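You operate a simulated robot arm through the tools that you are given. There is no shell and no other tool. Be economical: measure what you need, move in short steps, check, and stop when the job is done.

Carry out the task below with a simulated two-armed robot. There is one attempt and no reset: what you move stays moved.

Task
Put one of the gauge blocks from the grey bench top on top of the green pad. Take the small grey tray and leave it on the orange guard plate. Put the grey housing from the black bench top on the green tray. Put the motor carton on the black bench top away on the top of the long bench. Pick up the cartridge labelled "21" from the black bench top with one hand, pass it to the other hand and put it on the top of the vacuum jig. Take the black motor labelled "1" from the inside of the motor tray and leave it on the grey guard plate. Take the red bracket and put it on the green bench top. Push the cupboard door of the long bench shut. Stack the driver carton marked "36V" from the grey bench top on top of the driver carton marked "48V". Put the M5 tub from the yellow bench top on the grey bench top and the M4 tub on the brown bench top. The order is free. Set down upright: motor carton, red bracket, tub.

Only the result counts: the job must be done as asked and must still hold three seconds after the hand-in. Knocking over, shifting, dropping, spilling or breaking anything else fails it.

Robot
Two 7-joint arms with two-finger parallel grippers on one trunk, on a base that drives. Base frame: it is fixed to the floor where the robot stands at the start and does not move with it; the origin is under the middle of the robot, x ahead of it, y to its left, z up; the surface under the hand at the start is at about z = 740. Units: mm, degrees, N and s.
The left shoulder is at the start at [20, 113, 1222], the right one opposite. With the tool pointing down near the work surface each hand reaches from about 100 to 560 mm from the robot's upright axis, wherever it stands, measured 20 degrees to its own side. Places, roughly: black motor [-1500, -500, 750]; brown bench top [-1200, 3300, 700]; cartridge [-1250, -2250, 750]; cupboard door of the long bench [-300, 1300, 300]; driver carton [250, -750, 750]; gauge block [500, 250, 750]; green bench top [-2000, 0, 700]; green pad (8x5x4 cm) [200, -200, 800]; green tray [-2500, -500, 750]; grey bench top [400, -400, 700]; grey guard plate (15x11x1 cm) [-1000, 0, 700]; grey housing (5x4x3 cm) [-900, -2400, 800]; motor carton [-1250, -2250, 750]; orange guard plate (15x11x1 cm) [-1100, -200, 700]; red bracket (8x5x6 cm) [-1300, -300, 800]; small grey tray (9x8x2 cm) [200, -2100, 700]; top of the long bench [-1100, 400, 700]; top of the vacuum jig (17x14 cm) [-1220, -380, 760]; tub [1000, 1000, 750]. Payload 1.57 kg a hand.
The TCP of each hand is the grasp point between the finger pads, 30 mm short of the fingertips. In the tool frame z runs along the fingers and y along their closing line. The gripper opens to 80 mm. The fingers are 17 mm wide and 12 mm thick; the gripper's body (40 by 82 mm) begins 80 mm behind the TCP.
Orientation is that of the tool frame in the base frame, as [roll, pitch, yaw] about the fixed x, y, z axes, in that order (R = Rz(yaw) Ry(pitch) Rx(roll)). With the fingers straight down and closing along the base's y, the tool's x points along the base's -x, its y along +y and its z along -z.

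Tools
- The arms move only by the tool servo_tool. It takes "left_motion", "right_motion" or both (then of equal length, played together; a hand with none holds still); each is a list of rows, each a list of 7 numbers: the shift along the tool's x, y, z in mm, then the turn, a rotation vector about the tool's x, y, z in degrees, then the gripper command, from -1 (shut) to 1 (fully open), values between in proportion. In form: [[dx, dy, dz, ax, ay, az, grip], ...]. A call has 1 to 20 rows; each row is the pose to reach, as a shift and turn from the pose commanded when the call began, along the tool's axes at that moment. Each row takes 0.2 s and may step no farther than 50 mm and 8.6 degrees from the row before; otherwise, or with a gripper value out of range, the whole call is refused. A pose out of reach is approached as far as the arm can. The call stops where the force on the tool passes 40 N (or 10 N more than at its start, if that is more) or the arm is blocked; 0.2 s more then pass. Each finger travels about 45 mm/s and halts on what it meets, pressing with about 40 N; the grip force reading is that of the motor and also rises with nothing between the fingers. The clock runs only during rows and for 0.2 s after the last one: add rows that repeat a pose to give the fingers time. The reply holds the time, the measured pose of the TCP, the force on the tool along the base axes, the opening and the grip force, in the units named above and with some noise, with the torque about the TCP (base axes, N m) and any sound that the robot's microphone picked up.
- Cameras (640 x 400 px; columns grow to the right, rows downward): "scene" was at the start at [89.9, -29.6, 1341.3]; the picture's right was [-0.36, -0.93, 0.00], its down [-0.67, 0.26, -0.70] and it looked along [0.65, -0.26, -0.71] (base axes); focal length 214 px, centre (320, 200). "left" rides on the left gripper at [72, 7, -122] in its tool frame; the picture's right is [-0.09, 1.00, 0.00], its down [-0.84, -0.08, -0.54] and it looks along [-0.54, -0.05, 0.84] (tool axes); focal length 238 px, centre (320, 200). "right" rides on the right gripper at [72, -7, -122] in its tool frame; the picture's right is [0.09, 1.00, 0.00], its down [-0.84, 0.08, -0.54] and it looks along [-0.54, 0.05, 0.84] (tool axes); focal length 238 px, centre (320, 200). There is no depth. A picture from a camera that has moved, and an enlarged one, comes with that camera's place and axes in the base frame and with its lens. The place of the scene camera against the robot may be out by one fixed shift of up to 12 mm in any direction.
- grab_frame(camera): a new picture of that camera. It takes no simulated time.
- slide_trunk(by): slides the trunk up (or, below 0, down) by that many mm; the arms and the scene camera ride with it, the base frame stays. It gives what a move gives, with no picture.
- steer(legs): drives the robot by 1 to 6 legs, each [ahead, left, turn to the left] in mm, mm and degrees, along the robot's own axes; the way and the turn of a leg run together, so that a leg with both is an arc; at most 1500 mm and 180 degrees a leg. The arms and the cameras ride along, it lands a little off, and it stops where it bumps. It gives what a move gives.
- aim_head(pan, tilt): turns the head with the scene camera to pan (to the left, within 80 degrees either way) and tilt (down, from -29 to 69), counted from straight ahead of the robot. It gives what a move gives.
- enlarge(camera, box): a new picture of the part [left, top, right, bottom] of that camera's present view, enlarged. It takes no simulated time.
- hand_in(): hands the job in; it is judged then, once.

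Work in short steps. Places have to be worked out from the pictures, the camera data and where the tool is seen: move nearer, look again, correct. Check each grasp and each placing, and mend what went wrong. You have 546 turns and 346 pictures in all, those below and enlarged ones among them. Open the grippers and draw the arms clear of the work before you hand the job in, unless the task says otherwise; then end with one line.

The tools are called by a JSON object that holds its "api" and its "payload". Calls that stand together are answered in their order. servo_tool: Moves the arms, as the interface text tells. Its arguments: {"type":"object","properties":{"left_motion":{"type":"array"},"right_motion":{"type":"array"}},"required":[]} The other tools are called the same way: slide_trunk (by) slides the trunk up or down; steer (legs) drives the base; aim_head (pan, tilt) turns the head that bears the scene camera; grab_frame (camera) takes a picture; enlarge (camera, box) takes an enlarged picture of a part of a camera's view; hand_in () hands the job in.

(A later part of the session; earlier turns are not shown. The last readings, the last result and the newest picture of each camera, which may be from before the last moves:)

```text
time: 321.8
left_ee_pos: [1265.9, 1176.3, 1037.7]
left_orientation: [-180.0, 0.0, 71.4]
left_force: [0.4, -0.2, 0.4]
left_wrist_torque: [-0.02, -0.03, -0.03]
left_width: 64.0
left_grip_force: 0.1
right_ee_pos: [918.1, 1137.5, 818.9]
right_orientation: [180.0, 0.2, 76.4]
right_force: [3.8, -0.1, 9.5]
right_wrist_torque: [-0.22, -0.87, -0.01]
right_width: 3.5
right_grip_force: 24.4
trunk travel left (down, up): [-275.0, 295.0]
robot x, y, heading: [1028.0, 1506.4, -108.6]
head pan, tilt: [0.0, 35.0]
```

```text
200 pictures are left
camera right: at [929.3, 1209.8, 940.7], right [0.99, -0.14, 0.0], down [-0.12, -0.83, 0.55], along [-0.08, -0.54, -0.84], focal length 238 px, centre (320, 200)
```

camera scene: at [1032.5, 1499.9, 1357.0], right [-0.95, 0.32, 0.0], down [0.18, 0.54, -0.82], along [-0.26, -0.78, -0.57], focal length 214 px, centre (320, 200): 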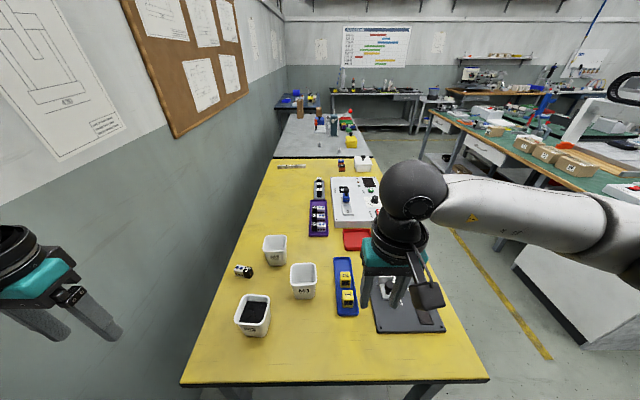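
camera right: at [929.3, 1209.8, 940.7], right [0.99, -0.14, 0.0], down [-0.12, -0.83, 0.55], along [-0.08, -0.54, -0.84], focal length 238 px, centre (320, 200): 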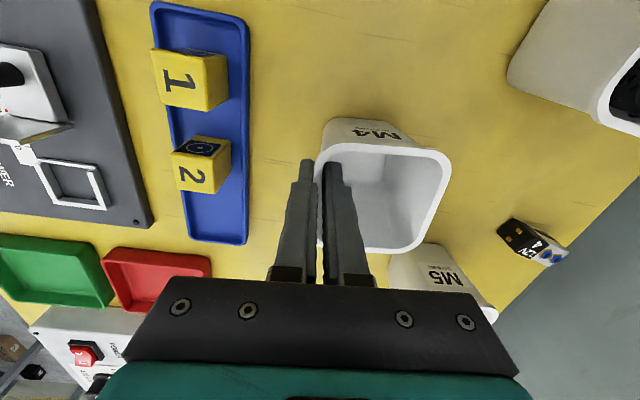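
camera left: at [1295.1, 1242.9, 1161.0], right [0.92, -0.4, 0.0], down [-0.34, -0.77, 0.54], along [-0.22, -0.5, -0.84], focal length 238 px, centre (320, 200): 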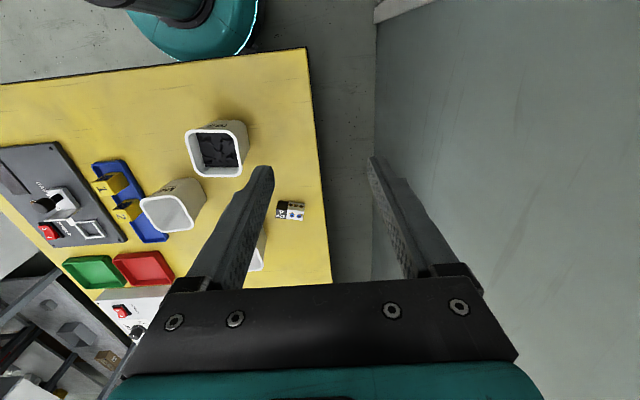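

Pinched (3.5 mm wall). Lift slowly and check.

{"api": "servo_tool", "payload": {"right_motion": [[0, 0, 0, 0, 0, 0, -1], [0, 0, -2, 0, 0, 0, -1], [0, 0, -6, 0, 0, 0, -1], [0, 0, -12, 0, 0, 0, -1], [0, 0, -20, 0, 0, 0, -1], [0, 0, -32, 0, 0, 0, -1], [0, 0, -48, 0, 0, 0, -1], [0, 0, -65, 0, 0, 0, -1]]}}

{"api": "grab_frame", "payload": {"camera": "right"}}

{"api": "grab_frame", "payload": {"camera": "scene"}}

```text
time: 323.6
left_ee_pos: [1266.0, 1177.9, 1038.4]
left_orientation: [180.0, -0.1, 71.5]
left_force: [-0.6, -0.7, 0.9]
left_wrist_torque: [-0.02, -0.01, 0.01]
left_width: 64.0
left_grip_force: 0.0
right_ee_pos: [917.4, 1137.9, 885.5]
right_orientation: [180.0, 0.1, 76.5]
right_force: [0.5, -0.9, -0.6]
right_wrist_torque: [0.02, 0.01, 0.02]
right_width: 2.4
right_grip_force: 23.7
trunk travel left (down, up): [-275.0, 295.0]
robot x, y, heading: [1026.8, 1504.2, -108.6]
head pan, tilt: [0.0, 35.0]
```

```text
199 pictures are left
camera right: at [928.9, 1209.6, 1006.5], right [0.99, -0.14, 0.0], down [-0.12, -0.83, 0.55], along [-0.08, -0.54, -0.84], focal length 238 px, centre (320, 200)
```

right: 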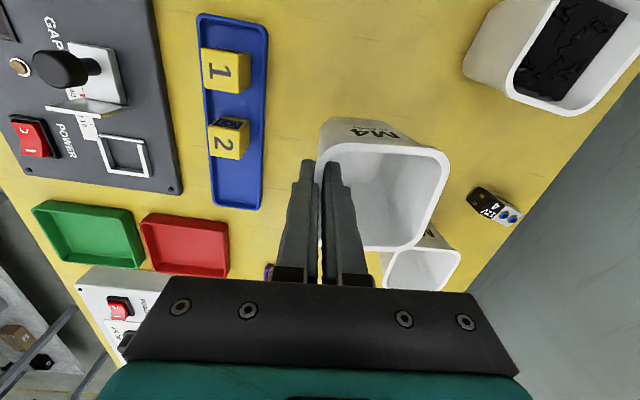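

```text
198 pictures are left
camera scene: at [1002.9, 1414.2, 1357.0], right [-0.95, 0.32, 0.0], down [0.18, 0.54, -0.82], along [-0.26, -0.78, -0.57], focal length 214 px, centre (320, 200)
```

scene: 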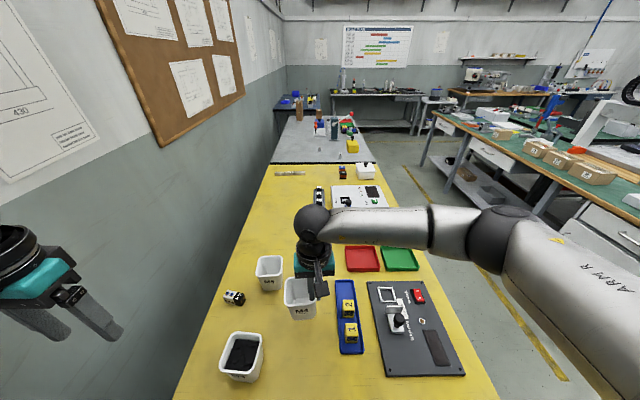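

M4 is held. I raise it and swing it to the right, clearing the way for the left hand.

{"api": "servo_tool", "payload": {"right_motion": [[0, 0, -20, 0, 0, 0, -1], [0, 0, -45, 0, 0, 0, -1], [0, 0, -75, 0, 0, 0, -1], [0, 0, -105, 0, 0, 0, -1], [10, -20, -130, 0, 0, 0, -1], [20, -50, -145, 0, 0, 0, -1], [30, -80, -150, 0, 0, 0, -1], [40, -110, -150, 0, 0, 0, -1], [50, -140, -150, 0, 0, 0, -1], [60, -170, -150, 0, 0, 0, -1]], "left_motion": [[0, 0, 0, 0, 0, 0, 0], [0, 0, 0, 0, 0, 0, 0], [0, 0, 0, 0, 0, 0, 0], [0, 0, 0, 0, 0, 0, 0], [0, 0, 0, 0, 0, 0, 0], [0, -20, 0, 0, 0, 0, 0], [0, -50, 0, 0, 0, 0, 0], [-10, -80, 0, 0, 0, 0, 0], [-30, -110, 0, 0, 0, 0, 0], [-50, -140, 0, 0, 0, 0, 0]]}}

{"api": "grab_frame", "payload": {"camera": "left"}}

{"api": "grab_frame", "payload": {"camera": "scene"}}

```text
time: 325.8
left_ee_pos: [1116.6, 1173.3, 1037.9]
left_orientation: [179.9, -0.2, 71.7]
left_force: [0.1, 1.5, -0.7]
left_wrist_torque: [0.04, 0.01, 0.03]
left_width: 40.1
left_grip_force: 0.1
right_ee_pos: [766.5, 1236.3, 1033.8]
right_orientation: [-180.0, 0.2, 76.5]
right_force: [-1.0, 0.0, 0.5]
right_wrist_torque: [0.02, 0.0, 0.01]
right_width: 2.3
right_grip_force: 24.0
trunk travel left (down, up): [-275.0, 295.0]
robot x, y, heading: [1030.2, 1508.3, -108.8]
head pan, tilt: [0.0, 35.0]
```

```text
197 pictures are left
camera left: at [1144.8, 1238.8, 1161.2], right [0.92, -0.4, 0.0], down [-0.34, -0.77, 0.54], along [-0.22, -0.5, -0.84], focal length 238 px, centre (320, 200)
```

left: 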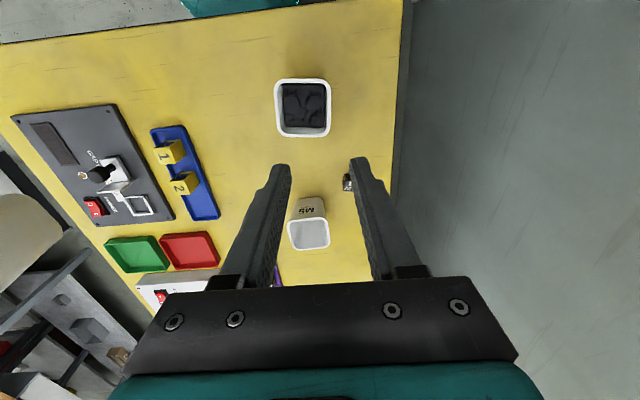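

```text
196 pictures are left
camera scene: at [1001.9, 1414.3, 1357.0], right [-0.95, 0.32, 0.0], down [0.18, 0.54, -0.82], along [-0.26, -0.78, -0.57], focal length 214 px, centre (320, 200)
```

scene: 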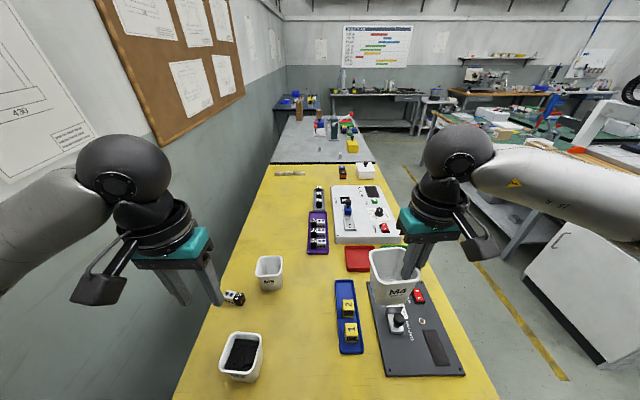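

M5 centre ≈(1007,975). Hover the left hand over its west wall (≈(972,987)).

{"api": "servo_tool", "payload": {"left_motion": [[-32, -11, 0, 0, 0, 0, 0], [-64, -22, 20, 0, 0, 0, 0], [-96, -34, 40, 0, 0, 0, 0], [-128, -45, 60, 0, 0, 0, 0], [-160, -56, 80, 0, 0, 0, 0], [-192, -68, 100, 0, 0, 0, 0], [-222, -79, 120, 0, 0, 0, 0]]}}

{"api": "grab_frame", "payload": {"camera": "left"}}

{"api": "enlarge", "payload": {"camera": "left", "box": [280, 90, 440, 210]}}

```text
time: 327.4
left_ee_pos: [972.1, 987.3, 917.9]
left_orientation: [179.9, 0.0, 71.4]
left_force: [0.8, 0.3, -0.1]
left_wrist_torque: [-0.02, 0.02, -0.02]
left_width: 40.3
left_grip_force: 0.1
right_ee_pos: [765.7, 1236.3, 1034.6]
right_orientation: [-179.9, 0.1, 76.4]
right_force: [-0.7, 0.2, 0.3]
right_wrist_torque: [0.03, 0.0, 0.0]
right_width: 2.3
right_grip_force: 24.0
trunk travel left (down, up): [-275.0, 295.0]
robot x, y, heading: [1030.5, 1507.5, -108.6]
head pan, tilt: [0.0, 35.0]
```

```text
195 pictures are left
camera left: at [1001.3, 1052.5, 1039.8], right [0.91, -0.4, 0.0], down [-0.34, -0.77, 0.54], along [-0.22, -0.5, -0.84], focal length 238 px, centre (320, 200)
```

left: 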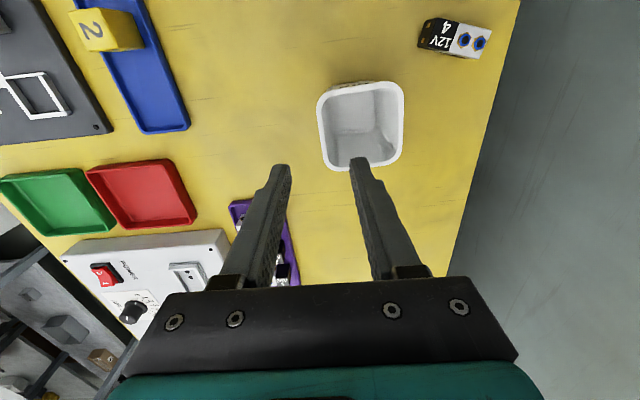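

```text
3.33 times, centred on (360, 150) of left
camera zoom: at [1001.3, 1052.5, 1039.8], right [0.91, -0.4, 0.0], down [-0.34, -0.77, 0.54], along [-0.22, -0.5, -0.84], focal length 794 px, centre (187, 367)
```

zoom: 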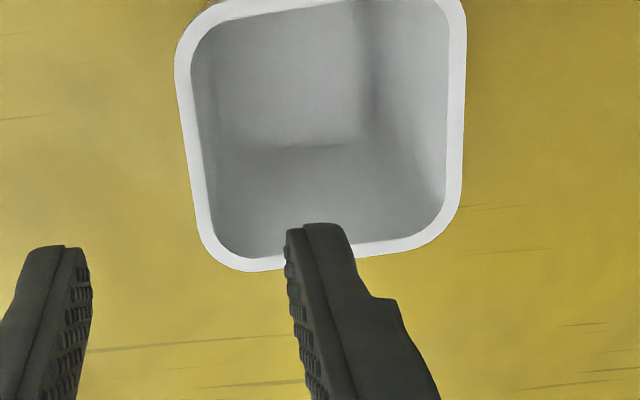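

Align and descend onto the wall; pinch.

{"api": "servo_tool", "payload": {"left_motion": [[1, 2, 25, 0, 0, -1.2, 0], [2, 3, 50, 0, 0, -2.5, 0], [2, 3, 75, 0, 0, -2.5, 0], [2, 3, 99, 0, 0, -2.5, 0], [2, 3, 99, 0, 0, -2.5, -1], [2, 3, 99, 0, 0, -2.5, -1], [2, 3, 99, 0, 0, -2.5, -1], [2, 3, 99, 0, 0, -2.5, -1], [2, 3, 99, 0, 0, -2.5, -1], [2, 3, 99, 0, 0, -2.5, -1], [2, 3, 99, 0, 0, -2.5, -1], [2, 3, 99, 0, 0, -2.5, -1]]}}

{"api": "servo_tool", "payload": {"left_motion": [[0, 0, 0, 0, 0, 0, -1], [0, 0, -2, 0, 0, 0, -1], [0, 0, -6, 0, 0, 0, -1], [0, 0, -12, 0, 0, 0, -1], [0, 0, -20, 0, 0, 0, -1], [0, 0, -32, 0, 0, 0, -1], [0, 0, -48, 0, 0, 0, -1], [0, 0, -65, 0, 0, 0, -1]]}}

{"api": "grab_frame", "payload": {"camera": "left"}}

{"api": "grab_frame", "payload": {"camera": "scene"}}

```text
time: 330.0
left_ee_pos: [975.8, 989.0, 820.3]
left_orientation: [-180.0, 0.0, 74.0]
left_force: [3.1, -0.4, 10.8]
left_wrist_torque: [-0.25, -0.87, -0.03]
left_width: 3.6
left_grip_force: 24.0
right_ee_pos: [768.5, 1236.6, 1035.3]
right_orientation: [-179.9, 0.2, 76.4]
right_force: [-0.1, -0.3, -1.3]
right_wrist_torque: [0.03, 0.03, -0.01]
right_width: 2.3
right_grip_force: 23.9
trunk travel left (down, up): [-275.0, 295.0]
robot x, y, heading: [1029.0, 1506.3, -108.7]
head pan, tilt: [0.0, 35.0]
```

```text
time: 331.8
left_ee_pos: [975.5, 989.7, 884.8]
left_orientation: [180.0, -0.1, 74.0]
left_force: [0.3, 0.0, -0.4]
left_wrist_torque: [-0.03, 0.01, -0.02]
left_width: 2.4
left_grip_force: 23.9
right_ee_pos: [766.8, 1236.3, 1034.4]
right_orientation: [179.9, 0.4, 76.4]
right_force: [0.4, 0.0, -0.5]
right_wrist_torque: [0.0, 0.02, 0.0]
right_width: 2.3
right_grip_force: 24.2
trunk travel left (down, up): [-275.0, 295.0]
robot x, y, heading: [1030.1, 1507.8, -108.7]
head pan, tilt: [0.0, 35.0]
```

```text
193 pictures are left
camera left: at [1001.1, 1055.3, 1006.4], right [0.93, -0.36, 0.0], down [-0.31, -0.78, 0.54], along [-0.2, -0.5, -0.84], focal length 238 px, centre (320, 200)
```

left: 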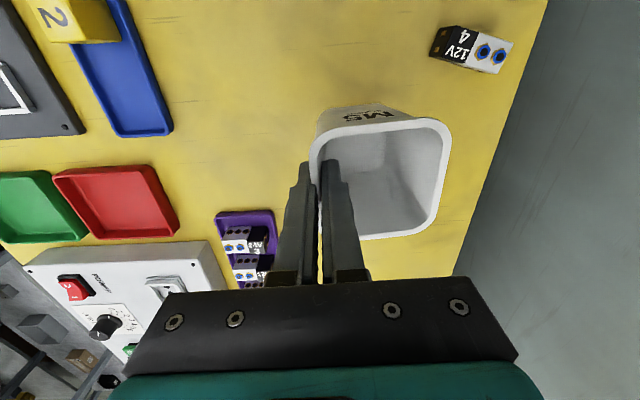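

```text
192 pictures are left
camera scene: at [1002.9, 1414.1, 1357.0], right [-0.95, 0.32, 0.0], down [0.18, 0.54, -0.82], along [-0.26, -0.78, -0.57], focal length 214 px, centre (320, 200)
```

scene: 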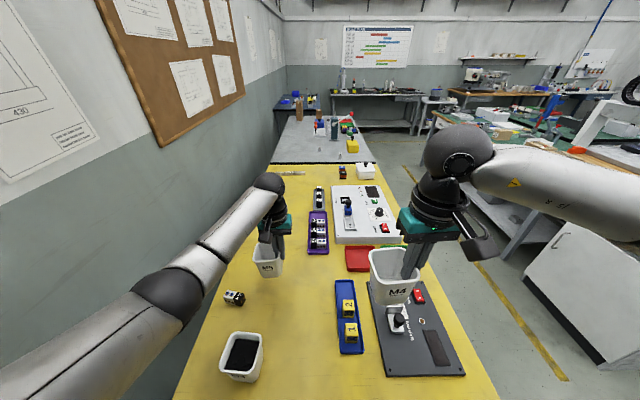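

M5 held. Raise and retract it, then drive round to the grey bench's front-left corner.

{"api": "servo_tool", "payload": {"left_motion": [[0, 0, -20, 0, 0, 0, -1], [0, 0, -45, 0, 0, 0, -1], [0, 0, -75, 0, 0, 0, -1], [0, 0, -105, 0, 0, 0, -1], [15, 0, -135, 0, 0, 0, -1], [40, 0, -155, 0, 0, 0, -1], [70, 5, -160, 0, 0, 0, -1], [100, 15, -160, 0, 0, 0, -1], [130, 25, -160, 0, 0, 0, -1], [160, 35, -160, 0, 0, 0, -1]]}}

{"api": "steer", "payload": {"legs": [[-150, 0, 0], [0, -800, 0], [0, 0, 90], [60, -883, 0], [100, -883, 0]]}}

{"api": "aim_head", "payload": {"pan": 0, "tilt": 45}}

{"api": "grab_frame", "payload": {"camera": "scene"}}

{"api": "grab_frame", "payload": {"camera": "left"}}

```text
time: 334.0
left_ee_pos: [1053.1, 1133.4, 1044.5]
left_orientation: [-179.9, -0.1, 74.1]
left_force: [-0.1, 0.1, -0.4]
left_wrist_torque: [-0.02, 0.03, 0.03]
left_width: 2.3
left_grip_force: 23.8
right_ee_pos: [767.8, 1236.8, 1034.0]
right_orientation: [179.9, 0.3, 76.6]
right_force: [0.4, -0.2, -0.1]
right_wrist_torque: [-0.01, 0.03, -0.02]
right_width: 2.0
right_grip_force: 23.5
trunk travel left (down, up): [-275.0, 295.0]
robot x, y, heading: [1031.6, 1510.4, -108.7]
head pan, tilt: [0.0, 35.0]
```

```text
time: 351.7
left_ee_pos: [315.6, 199.5, 1043.9]
left_orientation: [-180.0, -0.1, 165.1]
left_force: [-0.2, 0.0, 0.1]
left_wrist_torque: [-0.05, -0.01, 0.0]
left_width: 2.3
left_grip_force: 23.8
right_ee_pos: [217.3, -88.7, 1033.7]
right_orientation: [180.0, 0.3, 167.5]
right_force: [0.4, 0.4, -0.7]
right_wrist_torque: [-0.05, 0.02, 0.0]
right_width: 2.3
right_grip_force: 24.3
trunk travel left (down, up): [-275.0, 295.0]
robot x, y, heading: [-55.3, 168.7, -17.6]
head pan, tilt: [0.0, 35.0]
```

```text
time: 352.5
left_ee_pos: [315.5, 198.8, 1043.7]
left_orientation: [180.0, 0.0, 165.0]
left_force: [0.2, -0.8, 0.8]
left_wrist_torque: [0.01, 0.01, 0.0]
left_width: 2.3
left_grip_force: 23.7
right_ee_pos: [217.7, -87.1, 1035.0]
right_orientation: [-180.0, 0.4, 167.5]
right_force: [-0.6, 0.7, -0.7]
right_wrist_torque: [-0.01, 0.01, -0.02]
right_width: 2.2
right_grip_force: 23.8
trunk travel left (down, up): [-275.0, 295.0]
robot x, y, heading: [-60.5, 169.1, -17.5]
head pan, tilt: [0.0, 45.0]
```

```text
191 pictures are left
camera scene: at [33.4, 141.6, 1342.2], right [-0.3, -0.95, 0.0], down [-0.67, 0.21, -0.71], along [0.67, -0.21, -0.71], focal length 214 px, centre (320, 200)
```

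scene: 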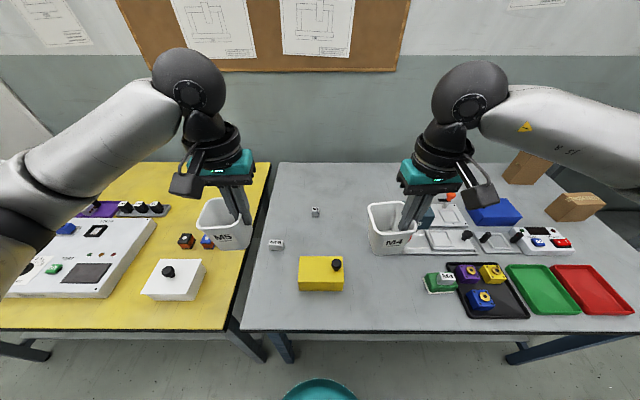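

```text
190 pictures are left
camera left: at [247.4, 222.9, 1165.9], right [0.35, 0.94, 0.0], down [0.79, -0.29, 0.54], along [0.51, -0.19, -0.84], focal length 238 px, centre (320, 200)
```

left: 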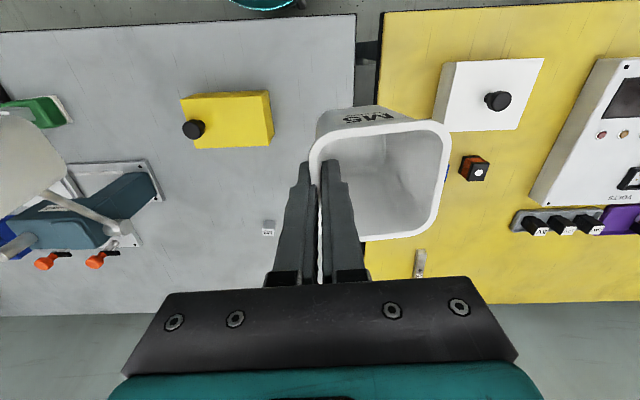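

Target tub centre ≈(290,195) on the grey bench corner. Move there and descend to ~15 mm above.

{"api": "servo_tool", "payload": {"left_motion": [[8, -16, 20, 0, 0, 0, -1], [16, -32, 45, 0, 0, 0, -1], [24, -48, 75, 0, 0, 0, -1], [24, -48, 105, 0, 0, 0, -1], [24, -48, 135, 0, 0, 0, -1], [24, -48, 165, 0, 0, 0, -1], [24, -48, 190, 0, 0, 0, -1], [24, -48, 208, 0, 0, 0, -1]]}}

{"api": "grab_frame", "payload": {"camera": "left"}}

{"api": "enlarge", "payload": {"camera": "scene", "box": [180, 180, 380, 340]}}

```text
time: 354.3
left_ee_pos: [280.3, 158.3, 835.6]
left_orientation: [-180.0, -0.1, 165.0]
left_force: [1.0, 0.0, -0.8]
left_wrist_torque: [-0.02, 0.03, 0.01]
left_width: 2.5
left_grip_force: 23.8
right_ee_pos: [216.9, -88.0, 1034.5]
right_orientation: [-180.0, 0.3, 167.5]
right_force: [0.3, -0.6, 0.1]
right_wrist_torque: [-0.01, 0.01, 0.02]
right_width: 2.1
right_grip_force: 24.0
trunk travel left (down, up): [-275.0, 295.0]
robot x, y, heading: [-57.6, 170.3, -17.7]
head pan, tilt: [0.0, 45.0]
```

```text
189 pictures are left
camera left: at [211.6, 182.5, 957.5], right [0.35, 0.94, 0.0], down [0.79, -0.29, 0.54], along [0.51, -0.19, -0.84], focal length 238 px, centre (320, 200)
```

left: 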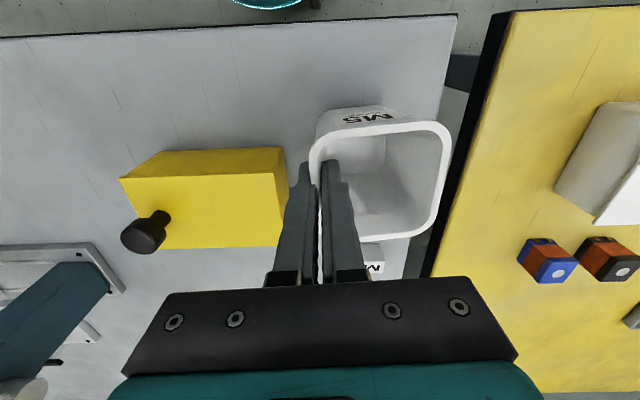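

```text
2.50 times, centred on (280, 260) of scene
camera zoom: at [33.4, 141.6, 1342.2], right [-0.3, -0.95, 0.0], down [-0.67, 0.21, -0.71], along [0.67, -0.21, -0.71], focal length 536 px, centre (420, 50)
```

zoom: 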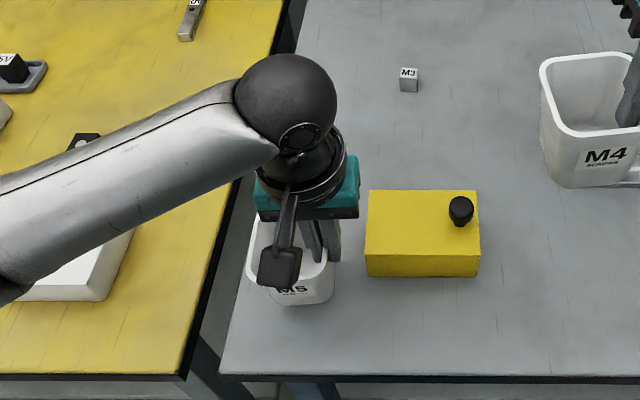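

Good spot. Lower gently.

{"api": "servo_tool", "payload": {"left_motion": [[0, 0, 4, 0, 0, 0, -1], [0, 0, 8, 0, 0, 0, -1], [0, 0, 11, 0, 0, 0, -1], [0, 0, 13, 0, 0, 0, -1]]}}

{"api": "servo_tool", "payload": {"left_motion": [[0, 0, 1, 0, 0, 0, -1], [0, 0, 2, 0, 0, 0, -1], [0, 0, 3, 0, 0, 0, -1]]}}

```text
time: 355.3
left_ee_pos: [279.5, 158.2, 823.2]
left_orientation: [179.9, -0.2, 164.9]
left_force: [-0.1, 0.5, -0.6]
left_wrist_torque: [0.02, 0.0, -0.01]
left_width: 2.2
left_grip_force: 23.3
right_ee_pos: [217.2, -87.9, 1035.0]
right_orientation: [179.9, 0.3, 167.5]
right_force: [0.7, 0.1, -0.3]
right_wrist_torque: [-0.01, 0.04, 0.02]
right_width: 2.4
right_grip_force: 24.5
trunk travel left (down, up): [-275.0, 295.0]
robot x, y, heading: [-58.8, 166.2, -17.7]
head pan, tilt: [0.0, 45.0]
```

```text
time: 356.1
left_ee_pos: [279.0, 158.8, 821.9]
left_orientation: [-179.9, -0.1, 165.0]
left_force: [-1.6, -0.5, 10.5]
left_wrist_torque: [0.6, 0.1, 0.09]
left_width: 2.1
left_grip_force: 23.8
right_ee_pos: [215.6, -88.1, 1035.0]
right_orientation: [-179.9, 0.3, 167.3]
right_force: [0.6, -0.3, -0.9]
right_wrist_torque: [-0.01, 0.02, -0.02]
right_width: 2.5
right_grip_force: 23.0
trunk travel left (down, up): [-275.0, 295.0]
robot x, y, heading: [-57.1, 173.4, -17.5]
head pan, tilt: [0.0, 45.0]
```

Contact. Open slightly and lift out.

{"api": "servo_tool", "payload": {"left_motion": [[0, 0, 0, 0, 0, 0, -0.8], [0, 0, 0, 0, 0, 0, -0.6], [0, 0, 0, 0, 0, 0, -0.4], [0, 0, 0, 0, 0, 0, -0.3], [0, 0, 0, 0, 0, 0, -0.3], [0, 0, -15, 0, 0, 0, -0.3], [0, 0, -40, 0, 0, 0, -0.3], [0, 0, -80, 0, 0, 0, -0.3], [0, 0, -120, 0, 0, 0, -0.3], [0, 0, -165, 0, 0, 0, -0.3], [0, 0, -210, 0, 0, 0, -0.3]]}}

{"api": "grab_frame", "payload": {"camera": "left"}}

{"api": "grab_frame", "payload": {"camera": "scene"}}

```text
time: 358.5
left_ee_pos: [280.3, 158.9, 1029.9]
left_orientation: [180.0, -0.2, 165.0]
left_force: [-0.6, 0.4, 0.6]
left_wrist_torque: [-0.02, -0.02, -0.01]
left_width: 28.4
left_grip_force: 0.0
right_ee_pos: [217.0, -87.6, 1034.0]
right_orientation: [180.0, 0.3, 167.4]
right_force: [-0.9, 0.2, -0.5]
right_wrist_torque: [-0.05, 0.0, -0.03]
right_width: 2.2
right_grip_force: 23.9
trunk travel left (down, up): [-275.0, 295.0]
robot x, y, heading: [-60.1, 167.4, -17.6]
head pan, tilt: [0.0, 45.0]
```

```text
187 pictures are left
camera left: at [212.1, 182.4, 1153.1], right [0.35, 0.94, 0.0], down [0.79, -0.29, 0.54], along [0.51, -0.19, -0.84], focal length 238 px, centre (320, 200)
```

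left: 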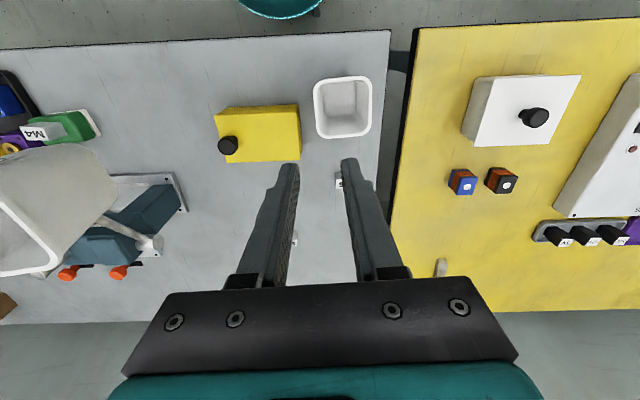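

```text
186 pictures are left
camera scene: at [33.3, 141.5, 1342.2], right [-0.3, -0.95, 0.0], down [-0.67, 0.21, -0.71], along [0.67, -0.21, -0.71], focal length 214 px, centre (320, 200)
```

scene: 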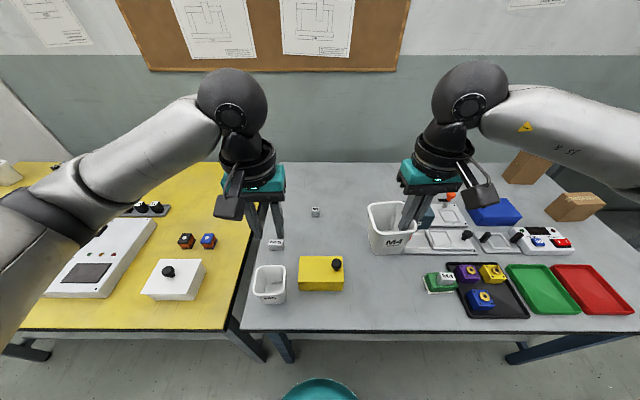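

M5 tub placed. Now the M4 tub to the brown bench. I back off and drive north up the aisle, then look toward the north-west.

{"api": "steer", "payload": {"legs": [[-150, 0, 0], [0, 700, 0], [0, 750, 0], [0, 0, 90], [0, 0, 40]]}}

{"api": "aim_head", "payload": {"pan": 0, "tilt": 22}}

{"api": "grab_frame", "payload": {"camera": "scene"}}

```text
time: 372.5
left_ee_pos: [22.9, 1854.8, 1030.7]
left_orientation: [-179.9, -0.1, -65.4]
left_force: [-0.1, 0.1, 0.0]
left_wrist_torque: [-0.01, 0.01, 0.01]
left_width: 28.1
left_grip_force: 0.0
right_ee_pos: [253.9, 1962.4, 1035.1]
right_orientation: [180.0, 0.3, -63.0]
right_force: [0.2, 0.7, 1.0]
right_wrist_torque: [0.05, -0.02, 0.01]
right_width: 2.4
right_grip_force: 22.8
trunk travel left (down, up): [-275.0, 295.0]
robot x, y, heading: [230.2, 1585.8, 112.2]
head pan, tilt: [0.0, 45.0]
```

```text
time: 373.4
left_ee_pos: [22.6, 1854.2, 1030.3]
left_orientation: [179.9, 0.0, -65.4]
left_force: [0.4, 0.1, 0.7]
left_wrist_torque: [0.01, -0.03, -0.02]
left_width: 27.7
left_grip_force: 0.0
right_ee_pos: [253.6, 1962.6, 1034.7]
right_orientation: [-180.0, 0.3, -63.0]
right_force: [-0.9, -0.1, -0.3]
right_wrist_torque: [0.02, 0.0, 0.02]
right_width: 2.4
right_grip_force: 23.6
trunk travel left (down, up): [-275.0, 295.0]
robot x, y, heading: [230.2, 1584.8, 111.9]
head pan, tilt: [0.0, 22.0]
```

```text
185 pictures are left
camera scene: at [197.0, 1681.3, 1377.5], right [0.93, 0.37, 0.0], down [0.14, -0.35, -0.93], along [-0.35, 0.86, -0.38], focal length 214 px, centre (320, 200)
```

scene: 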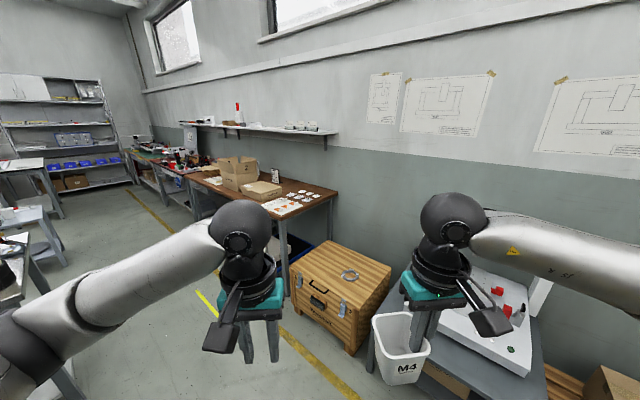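

The brown bench runs along the north wall (front-right corner ≈(-532,2705)). I drive to stand before it at ≈(-1060,2600), facing it.

{"api": "steer", "payload": {"legs": [[0, 0, -40], [300, 400, 0], [150, 570, 0], [0, 570, 0]]}}

{"api": "aim_head", "payload": {"pan": 0, "tilt": 35}}

{"api": "grab_frame", "payload": {"camera": "scene"}}

```text
time: 384.0
left_ee_pos: [-1083.6, 2825.6, 1030.2]
left_orientation: [180.0, 0.0, -105.3]
left_force: [0.0, 0.6, -0.2]
left_wrist_torque: [-0.05, -0.04, 0.01]
left_width: 28.0
left_grip_force: 0.0
right_ee_pos: [-837.6, 2760.8, 1034.6]
right_orientation: [-180.0, 0.3, -102.8]
right_force: [-0.3, 0.6, 0.7]
right_wrist_torque: [-0.05, 0.02, 0.01]
right_width: 2.4
right_grip_force: 24.0
trunk travel left (down, up): [-275.0, 295.0]
robot x, y, heading: [-1092.1, 2488.6, 72.2]
head pan, tilt: [0.0, 22.0]
```

```text
time: 384.8
left_ee_pos: [-1084.1, 2824.7, 1031.3]
left_orientation: [179.9, -0.1, -105.2]
left_force: [-1.3, 0.1, 0.9]
left_wrist_torque: [0.01, -0.02, -0.02]
left_width: 27.7
left_grip_force: 0.1
right_ee_pos: [-836.1, 2760.6, 1034.9]
right_orientation: [-180.0, 0.3, -102.8]
right_force: [-0.1, 0.1, -0.3]
right_wrist_torque: [-0.03, -0.02, 0.01]
right_width: 2.0
right_grip_force: 24.1
trunk travel left (down, up): [-275.0, 295.0]
robot x, y, heading: [-1099.1, 2485.6, 72.3]
head pan, tilt: [0.0, 35.0]
```

```text
184 pictures are left
camera scene: at [-1061.2, 2579.5, 1357.0], right [0.95, -0.31, 0.0], down [-0.18, -0.55, -0.82], along [0.25, 0.78, -0.57], focal length 214 px, centre (320, 200)
```

scene: 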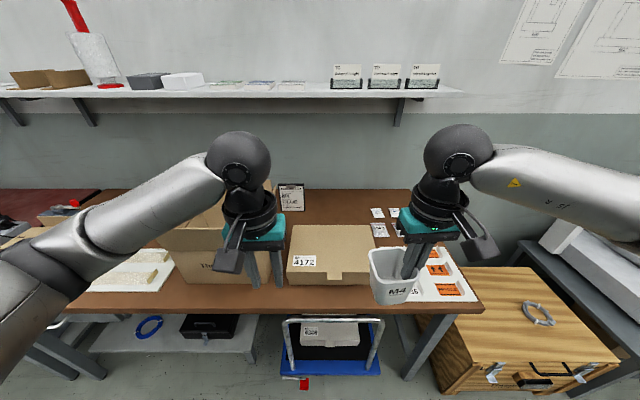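

{"api": "grab_frame", "payload": {"camera": "left"}}

{"api": "grab_frame", "payload": {"camera": "right"}}

```text
183 pictures are left
camera left: at [-1109.3, 2756.1, 1152.6], right [-0.94, 0.35, 0.0], down [0.29, 0.79, 0.54], along [0.19, 0.51, -0.84], focal length 238 px, centre (320, 200)
```

left: 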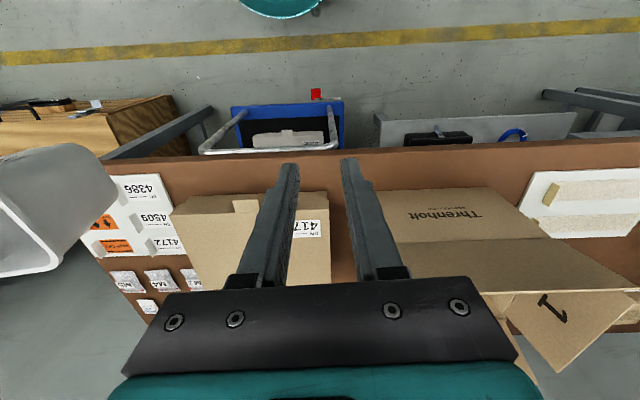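

```text
182 pictures are left
camera right: at [-847.0, 2688.4, 1155.9], right [-0.99, 0.13, 0.0], down [0.11, 0.83, 0.55], along [0.07, 0.54, -0.84], focal length 238 px, centre (320, 200)
```

right: 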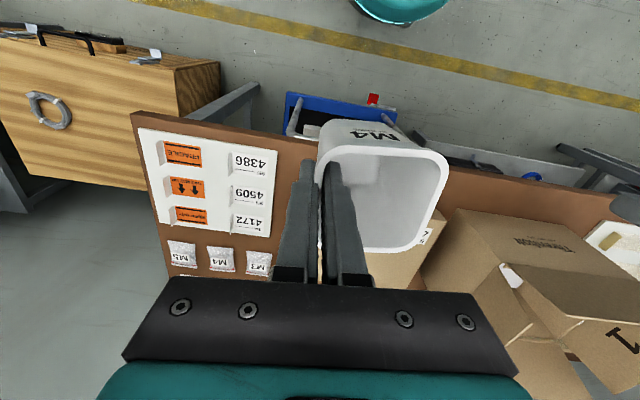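

The front strip is narrow and a trolley protrudes. I look left along the brown bench for free space.

{"api": "aim_head", "payload": {"pan": 50, "tilt": 30}}

{"api": "grab_frame", "payload": {"camera": "scene"}}

```text
time: 385.9
left_ee_pos: [-1083.5, 2825.2, 1030.2]
left_orientation: [-180.0, -0.1, -105.3]
left_force: [0.5, -0.1, 0.3]
left_wrist_torque: [0.01, 0.0, 0.01]
left_width: 27.7
left_grip_force: 0.0
right_ee_pos: [-837.3, 2760.1, 1034.9]
right_orientation: [180.0, 0.1, -102.8]
right_force: [-0.5, -0.5, 0.1]
right_wrist_torque: [0.04, -0.01, -0.01]
right_width: 2.4
right_grip_force: 23.2
trunk travel left (down, up): [-275.0, 295.0]
robot x, y, heading: [-1095.0, 2486.6, 72.2]
head pan, tilt: [50.0, 30.0]
```

```text
181 pictures are left
camera scene: at [-1136.3, 2572.2, 1364.8], right [0.85, 0.53, 0.0], down [0.27, -0.42, -0.87], along [-0.46, 0.73, -0.5], focal length 214 px, centre (320, 200)
```

scene: 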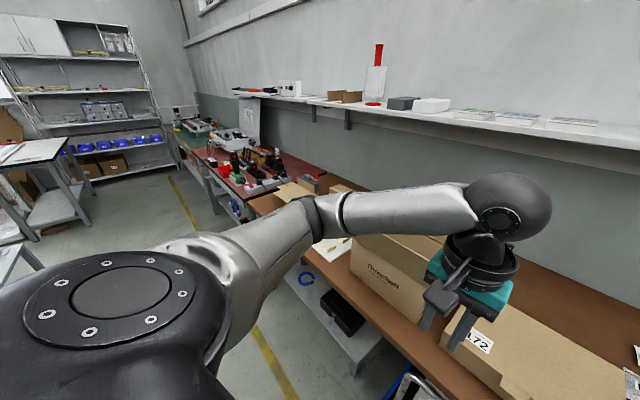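

I raise the trunk and pull the left hand back to get a top view of the bench.

{"api": "slide_trunk", "payload": {"by": 280}}

{"api": "servo_tool", "payload": {"left_motion": [[40, 30, 0, 0, 0, 0, 0], [80, 60, 0, 0, 0, 0, 0], [120, 90, 0, 0, 0, 0, 0], [150, 130, 0, 0, 0, 0, 0], [150, 170, 0, 0, 0, 0, 0]], "right_motion": [[30, -20, 0, 0, 0, 0, -1], [50, -40, 0, 0, 0, 0, -1], [70, -60, 0, 0, 0, 0, -1], [80, -80, 0, 0, 0, 0, -1], [80, -100, 0, 0, 0, 0, -1]]}}

{"api": "aim_head", "payload": {"pan": 0, "tilt": 48}}

{"api": "grab_frame", "payload": {"camera": "scene"}}

```text
time: 388.8
left_ee_pos: [-1084.3, 2824.8, 1310.0]
left_orientation: [-180.0, -0.1, -105.2]
left_force: [-0.1, -0.5, -0.1]
left_wrist_torque: [0.04, -0.02, 0.01]
left_width: 27.6
left_grip_force: 0.0
right_ee_pos: [-838.0, 2761.0, 1314.1]
right_orientation: [179.9, 0.1, -102.8]
right_force: [-0.4, 0.4, -0.7]
right_wrist_torque: [0.0, -0.02, 0.0]
right_width: 2.3
right_grip_force: 23.4
trunk travel left (down, up): [-555.0, 15.0]
robot x, y, heading: [-1093.9, 2486.1, 72.2]
head pan, tilt: [50.0, 30.0]
```

```text
time: 390.0
left_ee_pos: [-1296.9, 2782.2, 1316.7]
left_orientation: [-179.8, -0.1, -105.3]
left_force: [0.0, 0.8, -0.2]
left_wrist_torque: [0.05, 0.04, -0.01]
left_width: 40.2
left_grip_force: 0.0
left hand out of reach, approached as far as the arm can: row 3, 4, 5
right_ee_pos: [-758.3, 2657.4, 1314.2]
right_orientation: [-180.0, 0.4, -102.7]
right_force: [0.3, -0.7, -0.8]
right_wrist_torque: [-0.01, 0.0, 0.02]
right_width: 2.4
right_grip_force: 23.7
trunk travel left (down, up): [-555.0, 15.0]
robot x, y, heading: [-1096.4, 2482.9, 72.2]
head pan, tilt: [50.0, 30.0]
```

```text
time: 391.1
left_ee_pos: [-1295.5, 2782.8, 1315.4]
left_orientation: [-179.9, -0.2, -105.1]
left_force: [-0.8, 0.6, 1.0]
left_wrist_torque: [0.0, -0.01, -0.01]
left_width: 40.0
left_grip_force: 0.0
right_ee_pos: [-758.1, 2661.0, 1314.4]
right_orientation: [-180.0, 0.2, -102.8]
right_force: [0.3, 0.2, -0.9]
right_wrist_torque: [-0.05, 0.01, 0.03]
right_width: 2.3
right_grip_force: 23.8
trunk travel left (down, up): [-555.0, 15.0]
robot x, y, heading: [-1098.4, 2483.3, 72.2]
head pan, tilt: [0.0, 48.0]
```

```text
180 pictures are left
camera scene: at [-1064.1, 2570.9, 1618.0], right [0.95, -0.3, 0.0], down [-0.23, -0.71, -0.67], along [0.2, 0.64, -0.74], focal length 214 px, centre (320, 200)
```

scene: 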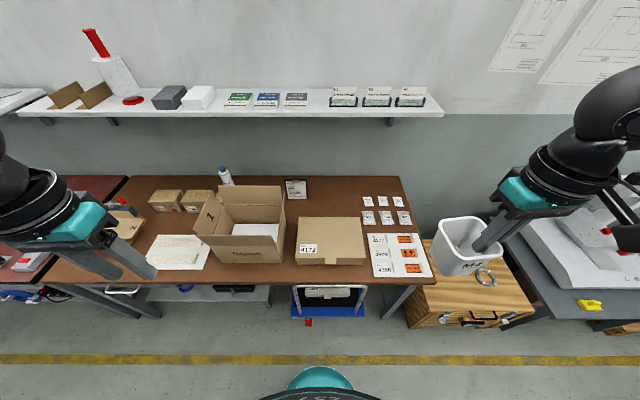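

Free space near the front is scarce here; I'll check the bench's left end by shifting left with the left hand moved away.

{"api": "servo_tool", "payload": {"left_motion": [[0, -40, 0, 0, 0, 0, 0], [0, -80, 0, 0, 0, 0, 0], [0, -120, 0, 0, 0, 0, 0]]}}

{"api": "steer", "payload": {"legs": [[0, 350, 0]]}}

{"api": "aim_head", "payload": {"pan": 20, "tilt": 50}}

{"api": "grab_frame", "payload": {"camera": "scene"}}

```text
time: 391.9
left_ee_pos: [-1171.4, 2768.6, 1320.2]
left_orientation: [179.8, -0.2, -105.2]
left_force: [0.6, -0.1, -0.4]
left_wrist_torque: [-0.02, -0.03, -0.01]
left_width: 40.0
left_grip_force: 0.0
left hand out of reach, approached as far as the arm can: row 1, 2, 3
right_ee_pos: [-754.9, 2661.9, 1313.7]
right_orientation: [179.9, 0.3, -102.7]
right_force: [0.5, -0.4, -0.3]
right_wrist_torque: [-0.01, 0.0, 0.01]
right_width: 2.5
right_grip_force: 23.4
trunk travel left (down, up): [-555.0, 15.0]
robot x, y, heading: [-1097.2, 2484.3, 72.5]
head pan, tilt: [0.0, 48.0]
```

```text
time: 394.2
left_ee_pos: [-1504.8, 2874.3, 1319.1]
left_orientation: [179.9, -0.3, -105.1]
left_force: [0.2, -0.3, 0.2]
left_wrist_torque: [0.02, -0.01, -0.01]
left_width: 40.0
left_grip_force: 0.1
right_ee_pos: [-1088.3, 2766.5, 1313.3]
right_orientation: [180.0, 0.3, -102.7]
right_force: [-0.3, 0.6, 0.3]
right_wrist_torque: [0.03, -0.03, 0.03]
right_width: 2.3
right_grip_force: 24.6
trunk travel left (down, up): [-555.0, 15.0]
robot x, y, heading: [-1427.9, 2590.6, 72.3]
head pan, tilt: [0.0, 48.0]
```

```text
time: 395.0
left_ee_pos: [-1505.0, 2875.0, 1319.3]
left_orientation: [180.0, -0.2, -105.2]
left_force: [-0.5, 0.0, 0.3]
left_wrist_torque: [-0.04, 0.0, -0.01]
left_width: 40.1
left_grip_force: 0.1
right_ee_pos: [-1087.1, 2766.4, 1313.6]
right_orientation: [180.0, 0.3, -102.6]
right_force: [-0.1, 0.3, -0.4]
right_wrist_torque: [0.03, 0.03, 0.01]
right_width: 2.1
right_grip_force: 23.9
trunk travel left (down, up): [-555.0, 15.0]
robot x, y, heading: [-1429.0, 2594.0, 72.0]
head pan, tilt: [20.0, 50.0]
```

```text
179 pictures are left
camera scene: at [-1421.5, 2678.3, 1615.3], right [1.0, 0.04, 0.0], down [0.03, -0.77, -0.64], along [-0.03, 0.64, -0.77], focal length 214 px, centre (320, 200)
```

scene: 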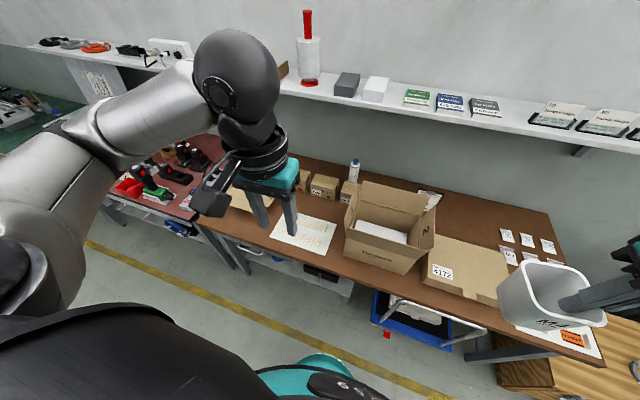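

{"api": "enlarge", "payload": {"camera": "scene", "box": [180, 160, 460, 320]}}

{"api": "grab_frame", "payload": {"camera": "left"}}

```text
2.29 times, centred on (320, 240) of scene
camera zoom: at [-1421.5, 2678.3, 1615.3], right [1.0, 0.04, 0.0], down [0.03, -0.77, -0.64], along [-0.03, 0.64, -0.77], focal length 490 px, centre (320, 109)
```

zoom: 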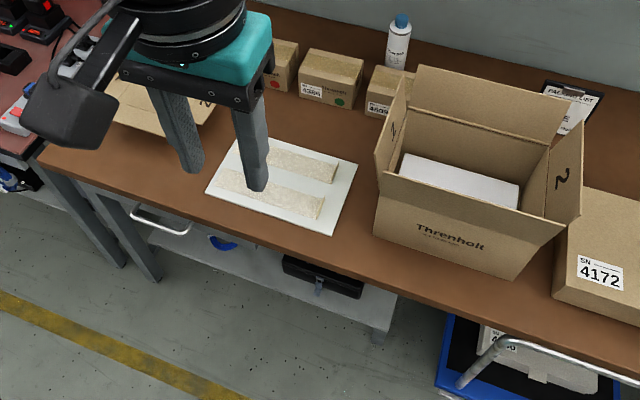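

```text
177 pictures are left
camera left: at [-1529.5, 2805.9, 1441.6], right [-0.94, 0.35, 0.0], down [0.29, 0.79, 0.54], along [0.19, 0.5, -0.84], focal length 238 px, centre (320, 200)
```

left: 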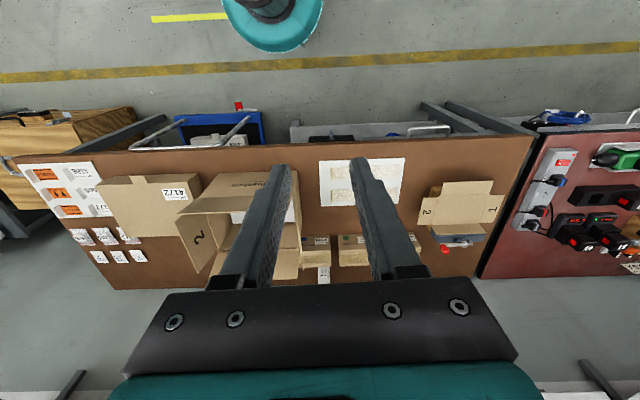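

Plenty of free bench at the left-front part, ≈(-1775,3225). I drive there.

{"api": "steer", "payload": {"legs": [[0, 617, 0], [140, 0, 0]]}}

{"api": "aim_head", "payload": {"pan": 0, "tilt": 50}}

{"api": "grab_frame", "payload": {"camera": "scene"}}

{"api": "grab_frame", "payload": {"camera": "right"}}

```text
time: 399.4
left_ee_pos: [-2047.3, 3192.7, 1318.1]
left_orientation: [179.9, -0.4, -105.0]
left_force: [0.3, -0.2, -1.1]
left_wrist_torque: [0.01, 0.01, 0.01]
left_width: 40.3
left_grip_force: 0.0
right_ee_pos: [-1631.3, 3086.0, 1314.0]
right_orientation: [179.9, 0.2, -102.6]
right_force: [0.9, 0.2, -0.2]
right_wrist_torque: [0.03, 0.02, 0.02]
right_width: 2.2
right_grip_force: 23.2
trunk travel left (down, up): [-555.0, 15.0]
robot x, y, heading: [-1971.4, 2914.3, 72.5]
head pan, tilt: [20.0, 50.0]
```

```text
time: 400.2
left_ee_pos: [-2048.5, 3191.9, 1319.1]
left_orientation: [-180.0, -0.2, -105.0]
left_force: [0.5, -0.4, -0.7]
left_wrist_torque: [-0.01, 0.01, -0.01]
left_width: 39.9
left_grip_force: 0.0
right_ee_pos: [-1631.7, 3084.4, 1313.6]
right_orientation: [-180.0, 0.3, -102.5]
right_force: [-0.9, 0.1, -0.8]
right_wrist_torque: [0.0, 0.02, -0.01]
right_width: 2.1
right_grip_force: 23.4
trunk travel left (down, up): [-555.0, 15.0]
robot x, y, heading: [-1968.1, 2910.5, 72.2]
head pan, tilt: [0.0, 50.0]
```

```text
176 pictures are left
camera scene: at [-1939.0, 2992.2, 1615.3], right [0.95, -0.3, 0.0], down [-0.23, -0.73, -0.64], along [0.19, 0.61, -0.77], focal length 214 px, centre (320, 200)
```

scene: 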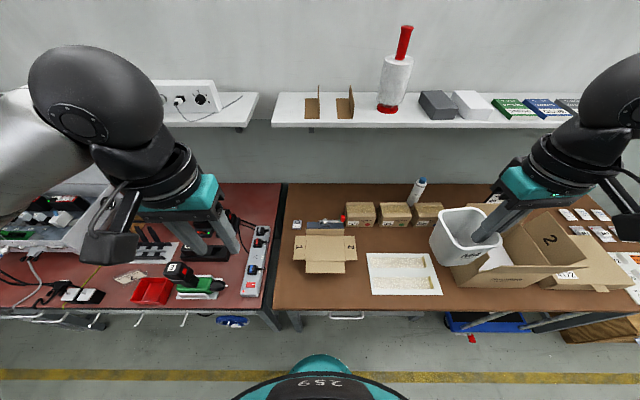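

```text
175 pictures are left
camera right: at [-1641.0, 3012.4, 1435.5], right [-0.99, 0.13, 0.0], down [0.11, 0.83, 0.55], along [0.07, 0.54, -0.84], focal length 238 px, centre (320, 200)
```

right: 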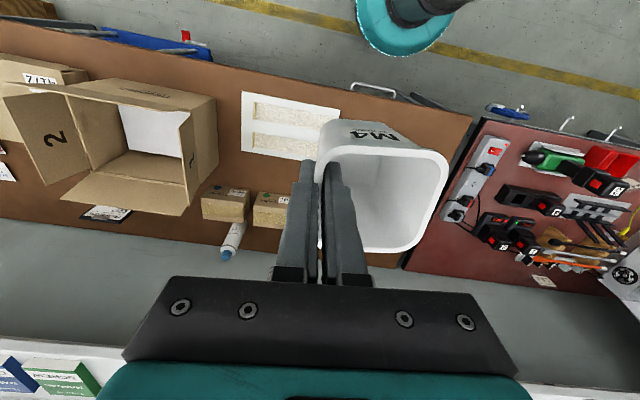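

Free spot T≈(-1808,3222). I move the tub above it, then lower the trunk.

{"api": "servo_tool", "payload": {"right_motion": [[-14, 23, 0, 0, 0, 0, -1], [-28, 47, 0, 0, 0, 0, -1], [-42, 71, 0, 0, 0, 0, -1], [-56, 95, 0, 0, 0, 0, -1], [-70, 119, 0, 0, 0, 0, -1], [-84, 143, 0, 0, 0, 0, -1], [-97, 165, 0, 0, 0, 0, -1]]}}

{"api": "slide_trunk", "payload": {"by": -280}}

{"api": "grab_frame", "payload": {"camera": "right"}}

{"api": "grab_frame", "payload": {"camera": "scene"}}

```text
time: 401.8
left_ee_pos: [-2048.0, 3192.6, 1319.3]
left_orientation: [180.0, -0.3, -104.9]
left_force: [-0.5, 0.3, 0.5]
left_wrist_torque: [-0.02, -0.03, -0.05]
left_width: 39.8
left_grip_force: 0.1
right_ee_pos: [-1771.2, 3216.5, 1314.2]
right_orientation: [-179.9, 0.2, -102.6]
right_force: [-0.3, 0.9, -0.1]
right_wrist_torque: [-0.01, -0.04, -0.01]
right_width: 2.6
right_grip_force: 23.7
trunk travel left (down, up): [-555.0, 15.0]
robot x, y, heading: [-1969.5, 2911.1, 72.2]
head pan, tilt: [0.0, 50.0]
```

```text
time: 404.7
left_ee_pos: [-2048.2, 3191.1, 1038.7]
left_orientation: [-180.0, -0.2, -105.0]
left_force: [-0.5, -0.1, -0.7]
left_wrist_torque: [-0.02, 0.02, -0.02]
left_width: 40.2
left_grip_force: 0.1
right_ee_pos: [-1772.0, 3216.9, 1034.7]
right_orientation: [180.0, 0.2, -102.6]
right_force: [-0.5, -0.6, 0.0]
right_wrist_torque: [0.0, -0.01, 0.02]
right_width: 2.3
right_grip_force: 24.1
trunk travel left (down, up): [-275.0, 295.0]
robot x, y, heading: [-1971.6, 2909.4, 72.2]
head pan, tilt: [0.0, 50.0]
```

```text
174 pictures are left
camera right: at [-1780.7, 3144.1, 1155.9], right [-0.99, 0.13, 0.0], down [0.11, 0.83, 0.55], along [0.07, 0.54, -0.84], focal length 238 px, centre (320, 200)
```

right: 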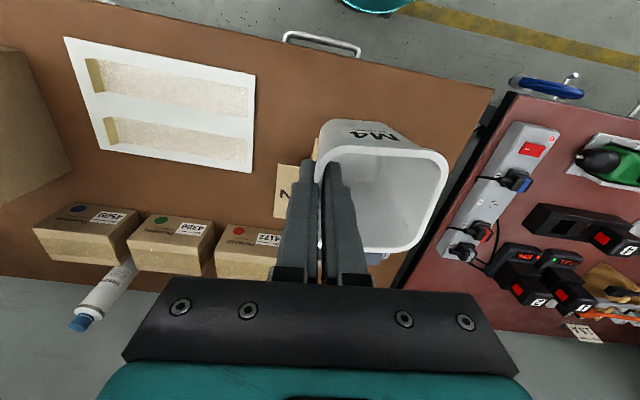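

```text
173 pictures are left
camera scene: at [-1938.8, 2992.6, 1335.3], right [0.95, -0.3, 0.0], down [-0.23, -0.73, -0.64], along [0.19, 0.61, -0.77], focal length 214 px, centre (320, 200)
```

scene: 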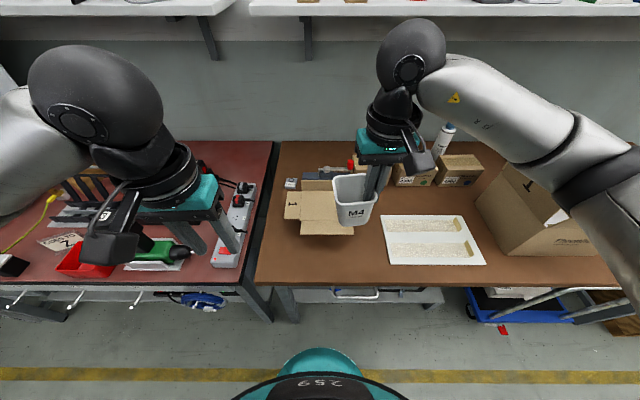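

Good. Descend to ~15 mm above the surface.

{"api": "servo_tool", "payload": {"right_motion": [[0, 0, 30, 0, 0, 0, -1], [0, 0, 65, 0, 0, 0, -1], [0, 0, 100, 0, 0, 0, -1], [0, 0, 135, 0, 0, 0, -1], [0, 0, 165, 0, 0, 0, -1], [0, 0, 188, 0, 0, 0, -1], [0, 0, 199, 0, 0, 0, -1]]}}

{"api": "grab_frame", "payload": {"camera": "scene"}}

{"api": "grab_frame", "payload": {"camera": "right"}}

```text
time: 406.3
left_ee_pos: [-2048.1, 3192.2, 1039.4]
left_orientation: [-180.0, -0.3, -105.0]
left_force: [-0.3, 0.0, -0.3]
left_wrist_torque: [-0.04, -0.02, -0.01]
left_width: 40.0
left_grip_force: 0.2
right_ee_pos: [-1772.5, 3218.2, 835.8]
right_orientation: [179.9, 0.3, -102.7]
right_force: [1.0, 0.3, -0.5]
right_wrist_torque: [-0.03, 0.01, 0.03]
right_width: 2.2
right_grip_force: 23.8
trunk travel left (down, up): [-275.0, 295.0]
robot x, y, heading: [-1967.7, 2910.1, 72.3]
head pan, tilt: [0.0, 50.0]
```

```text
172 pictures are left
camera scene: at [-1938.8, 2992.6, 1335.3], right [0.95, -0.3, 0.0], down [-0.23, -0.73, -0.64], along [0.19, 0.61, -0.77], focal length 214 px, centre (320, 200)
```

scene: 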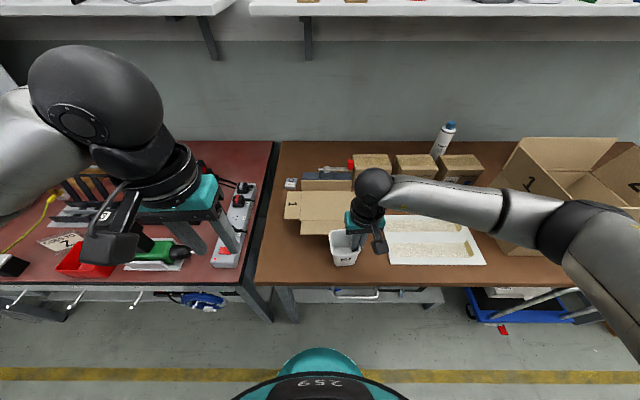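

```text
171 pictures are left
camera right: at [-1780.7, 3145.0, 956.8], right [-0.99, 0.13, 0.0], down [0.11, 0.83, 0.55], along [0.07, 0.54, -0.84], focal length 238 px, centre (320, 200)
```

right: 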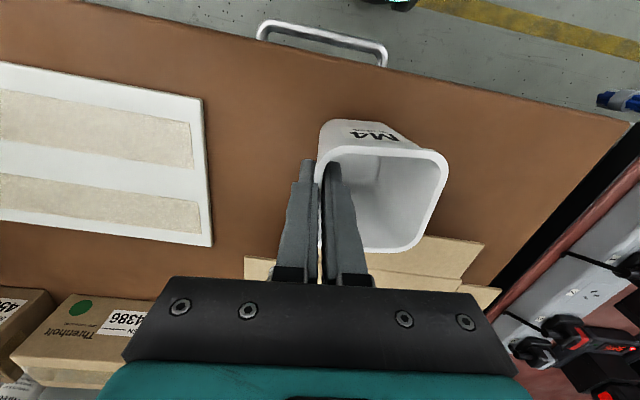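

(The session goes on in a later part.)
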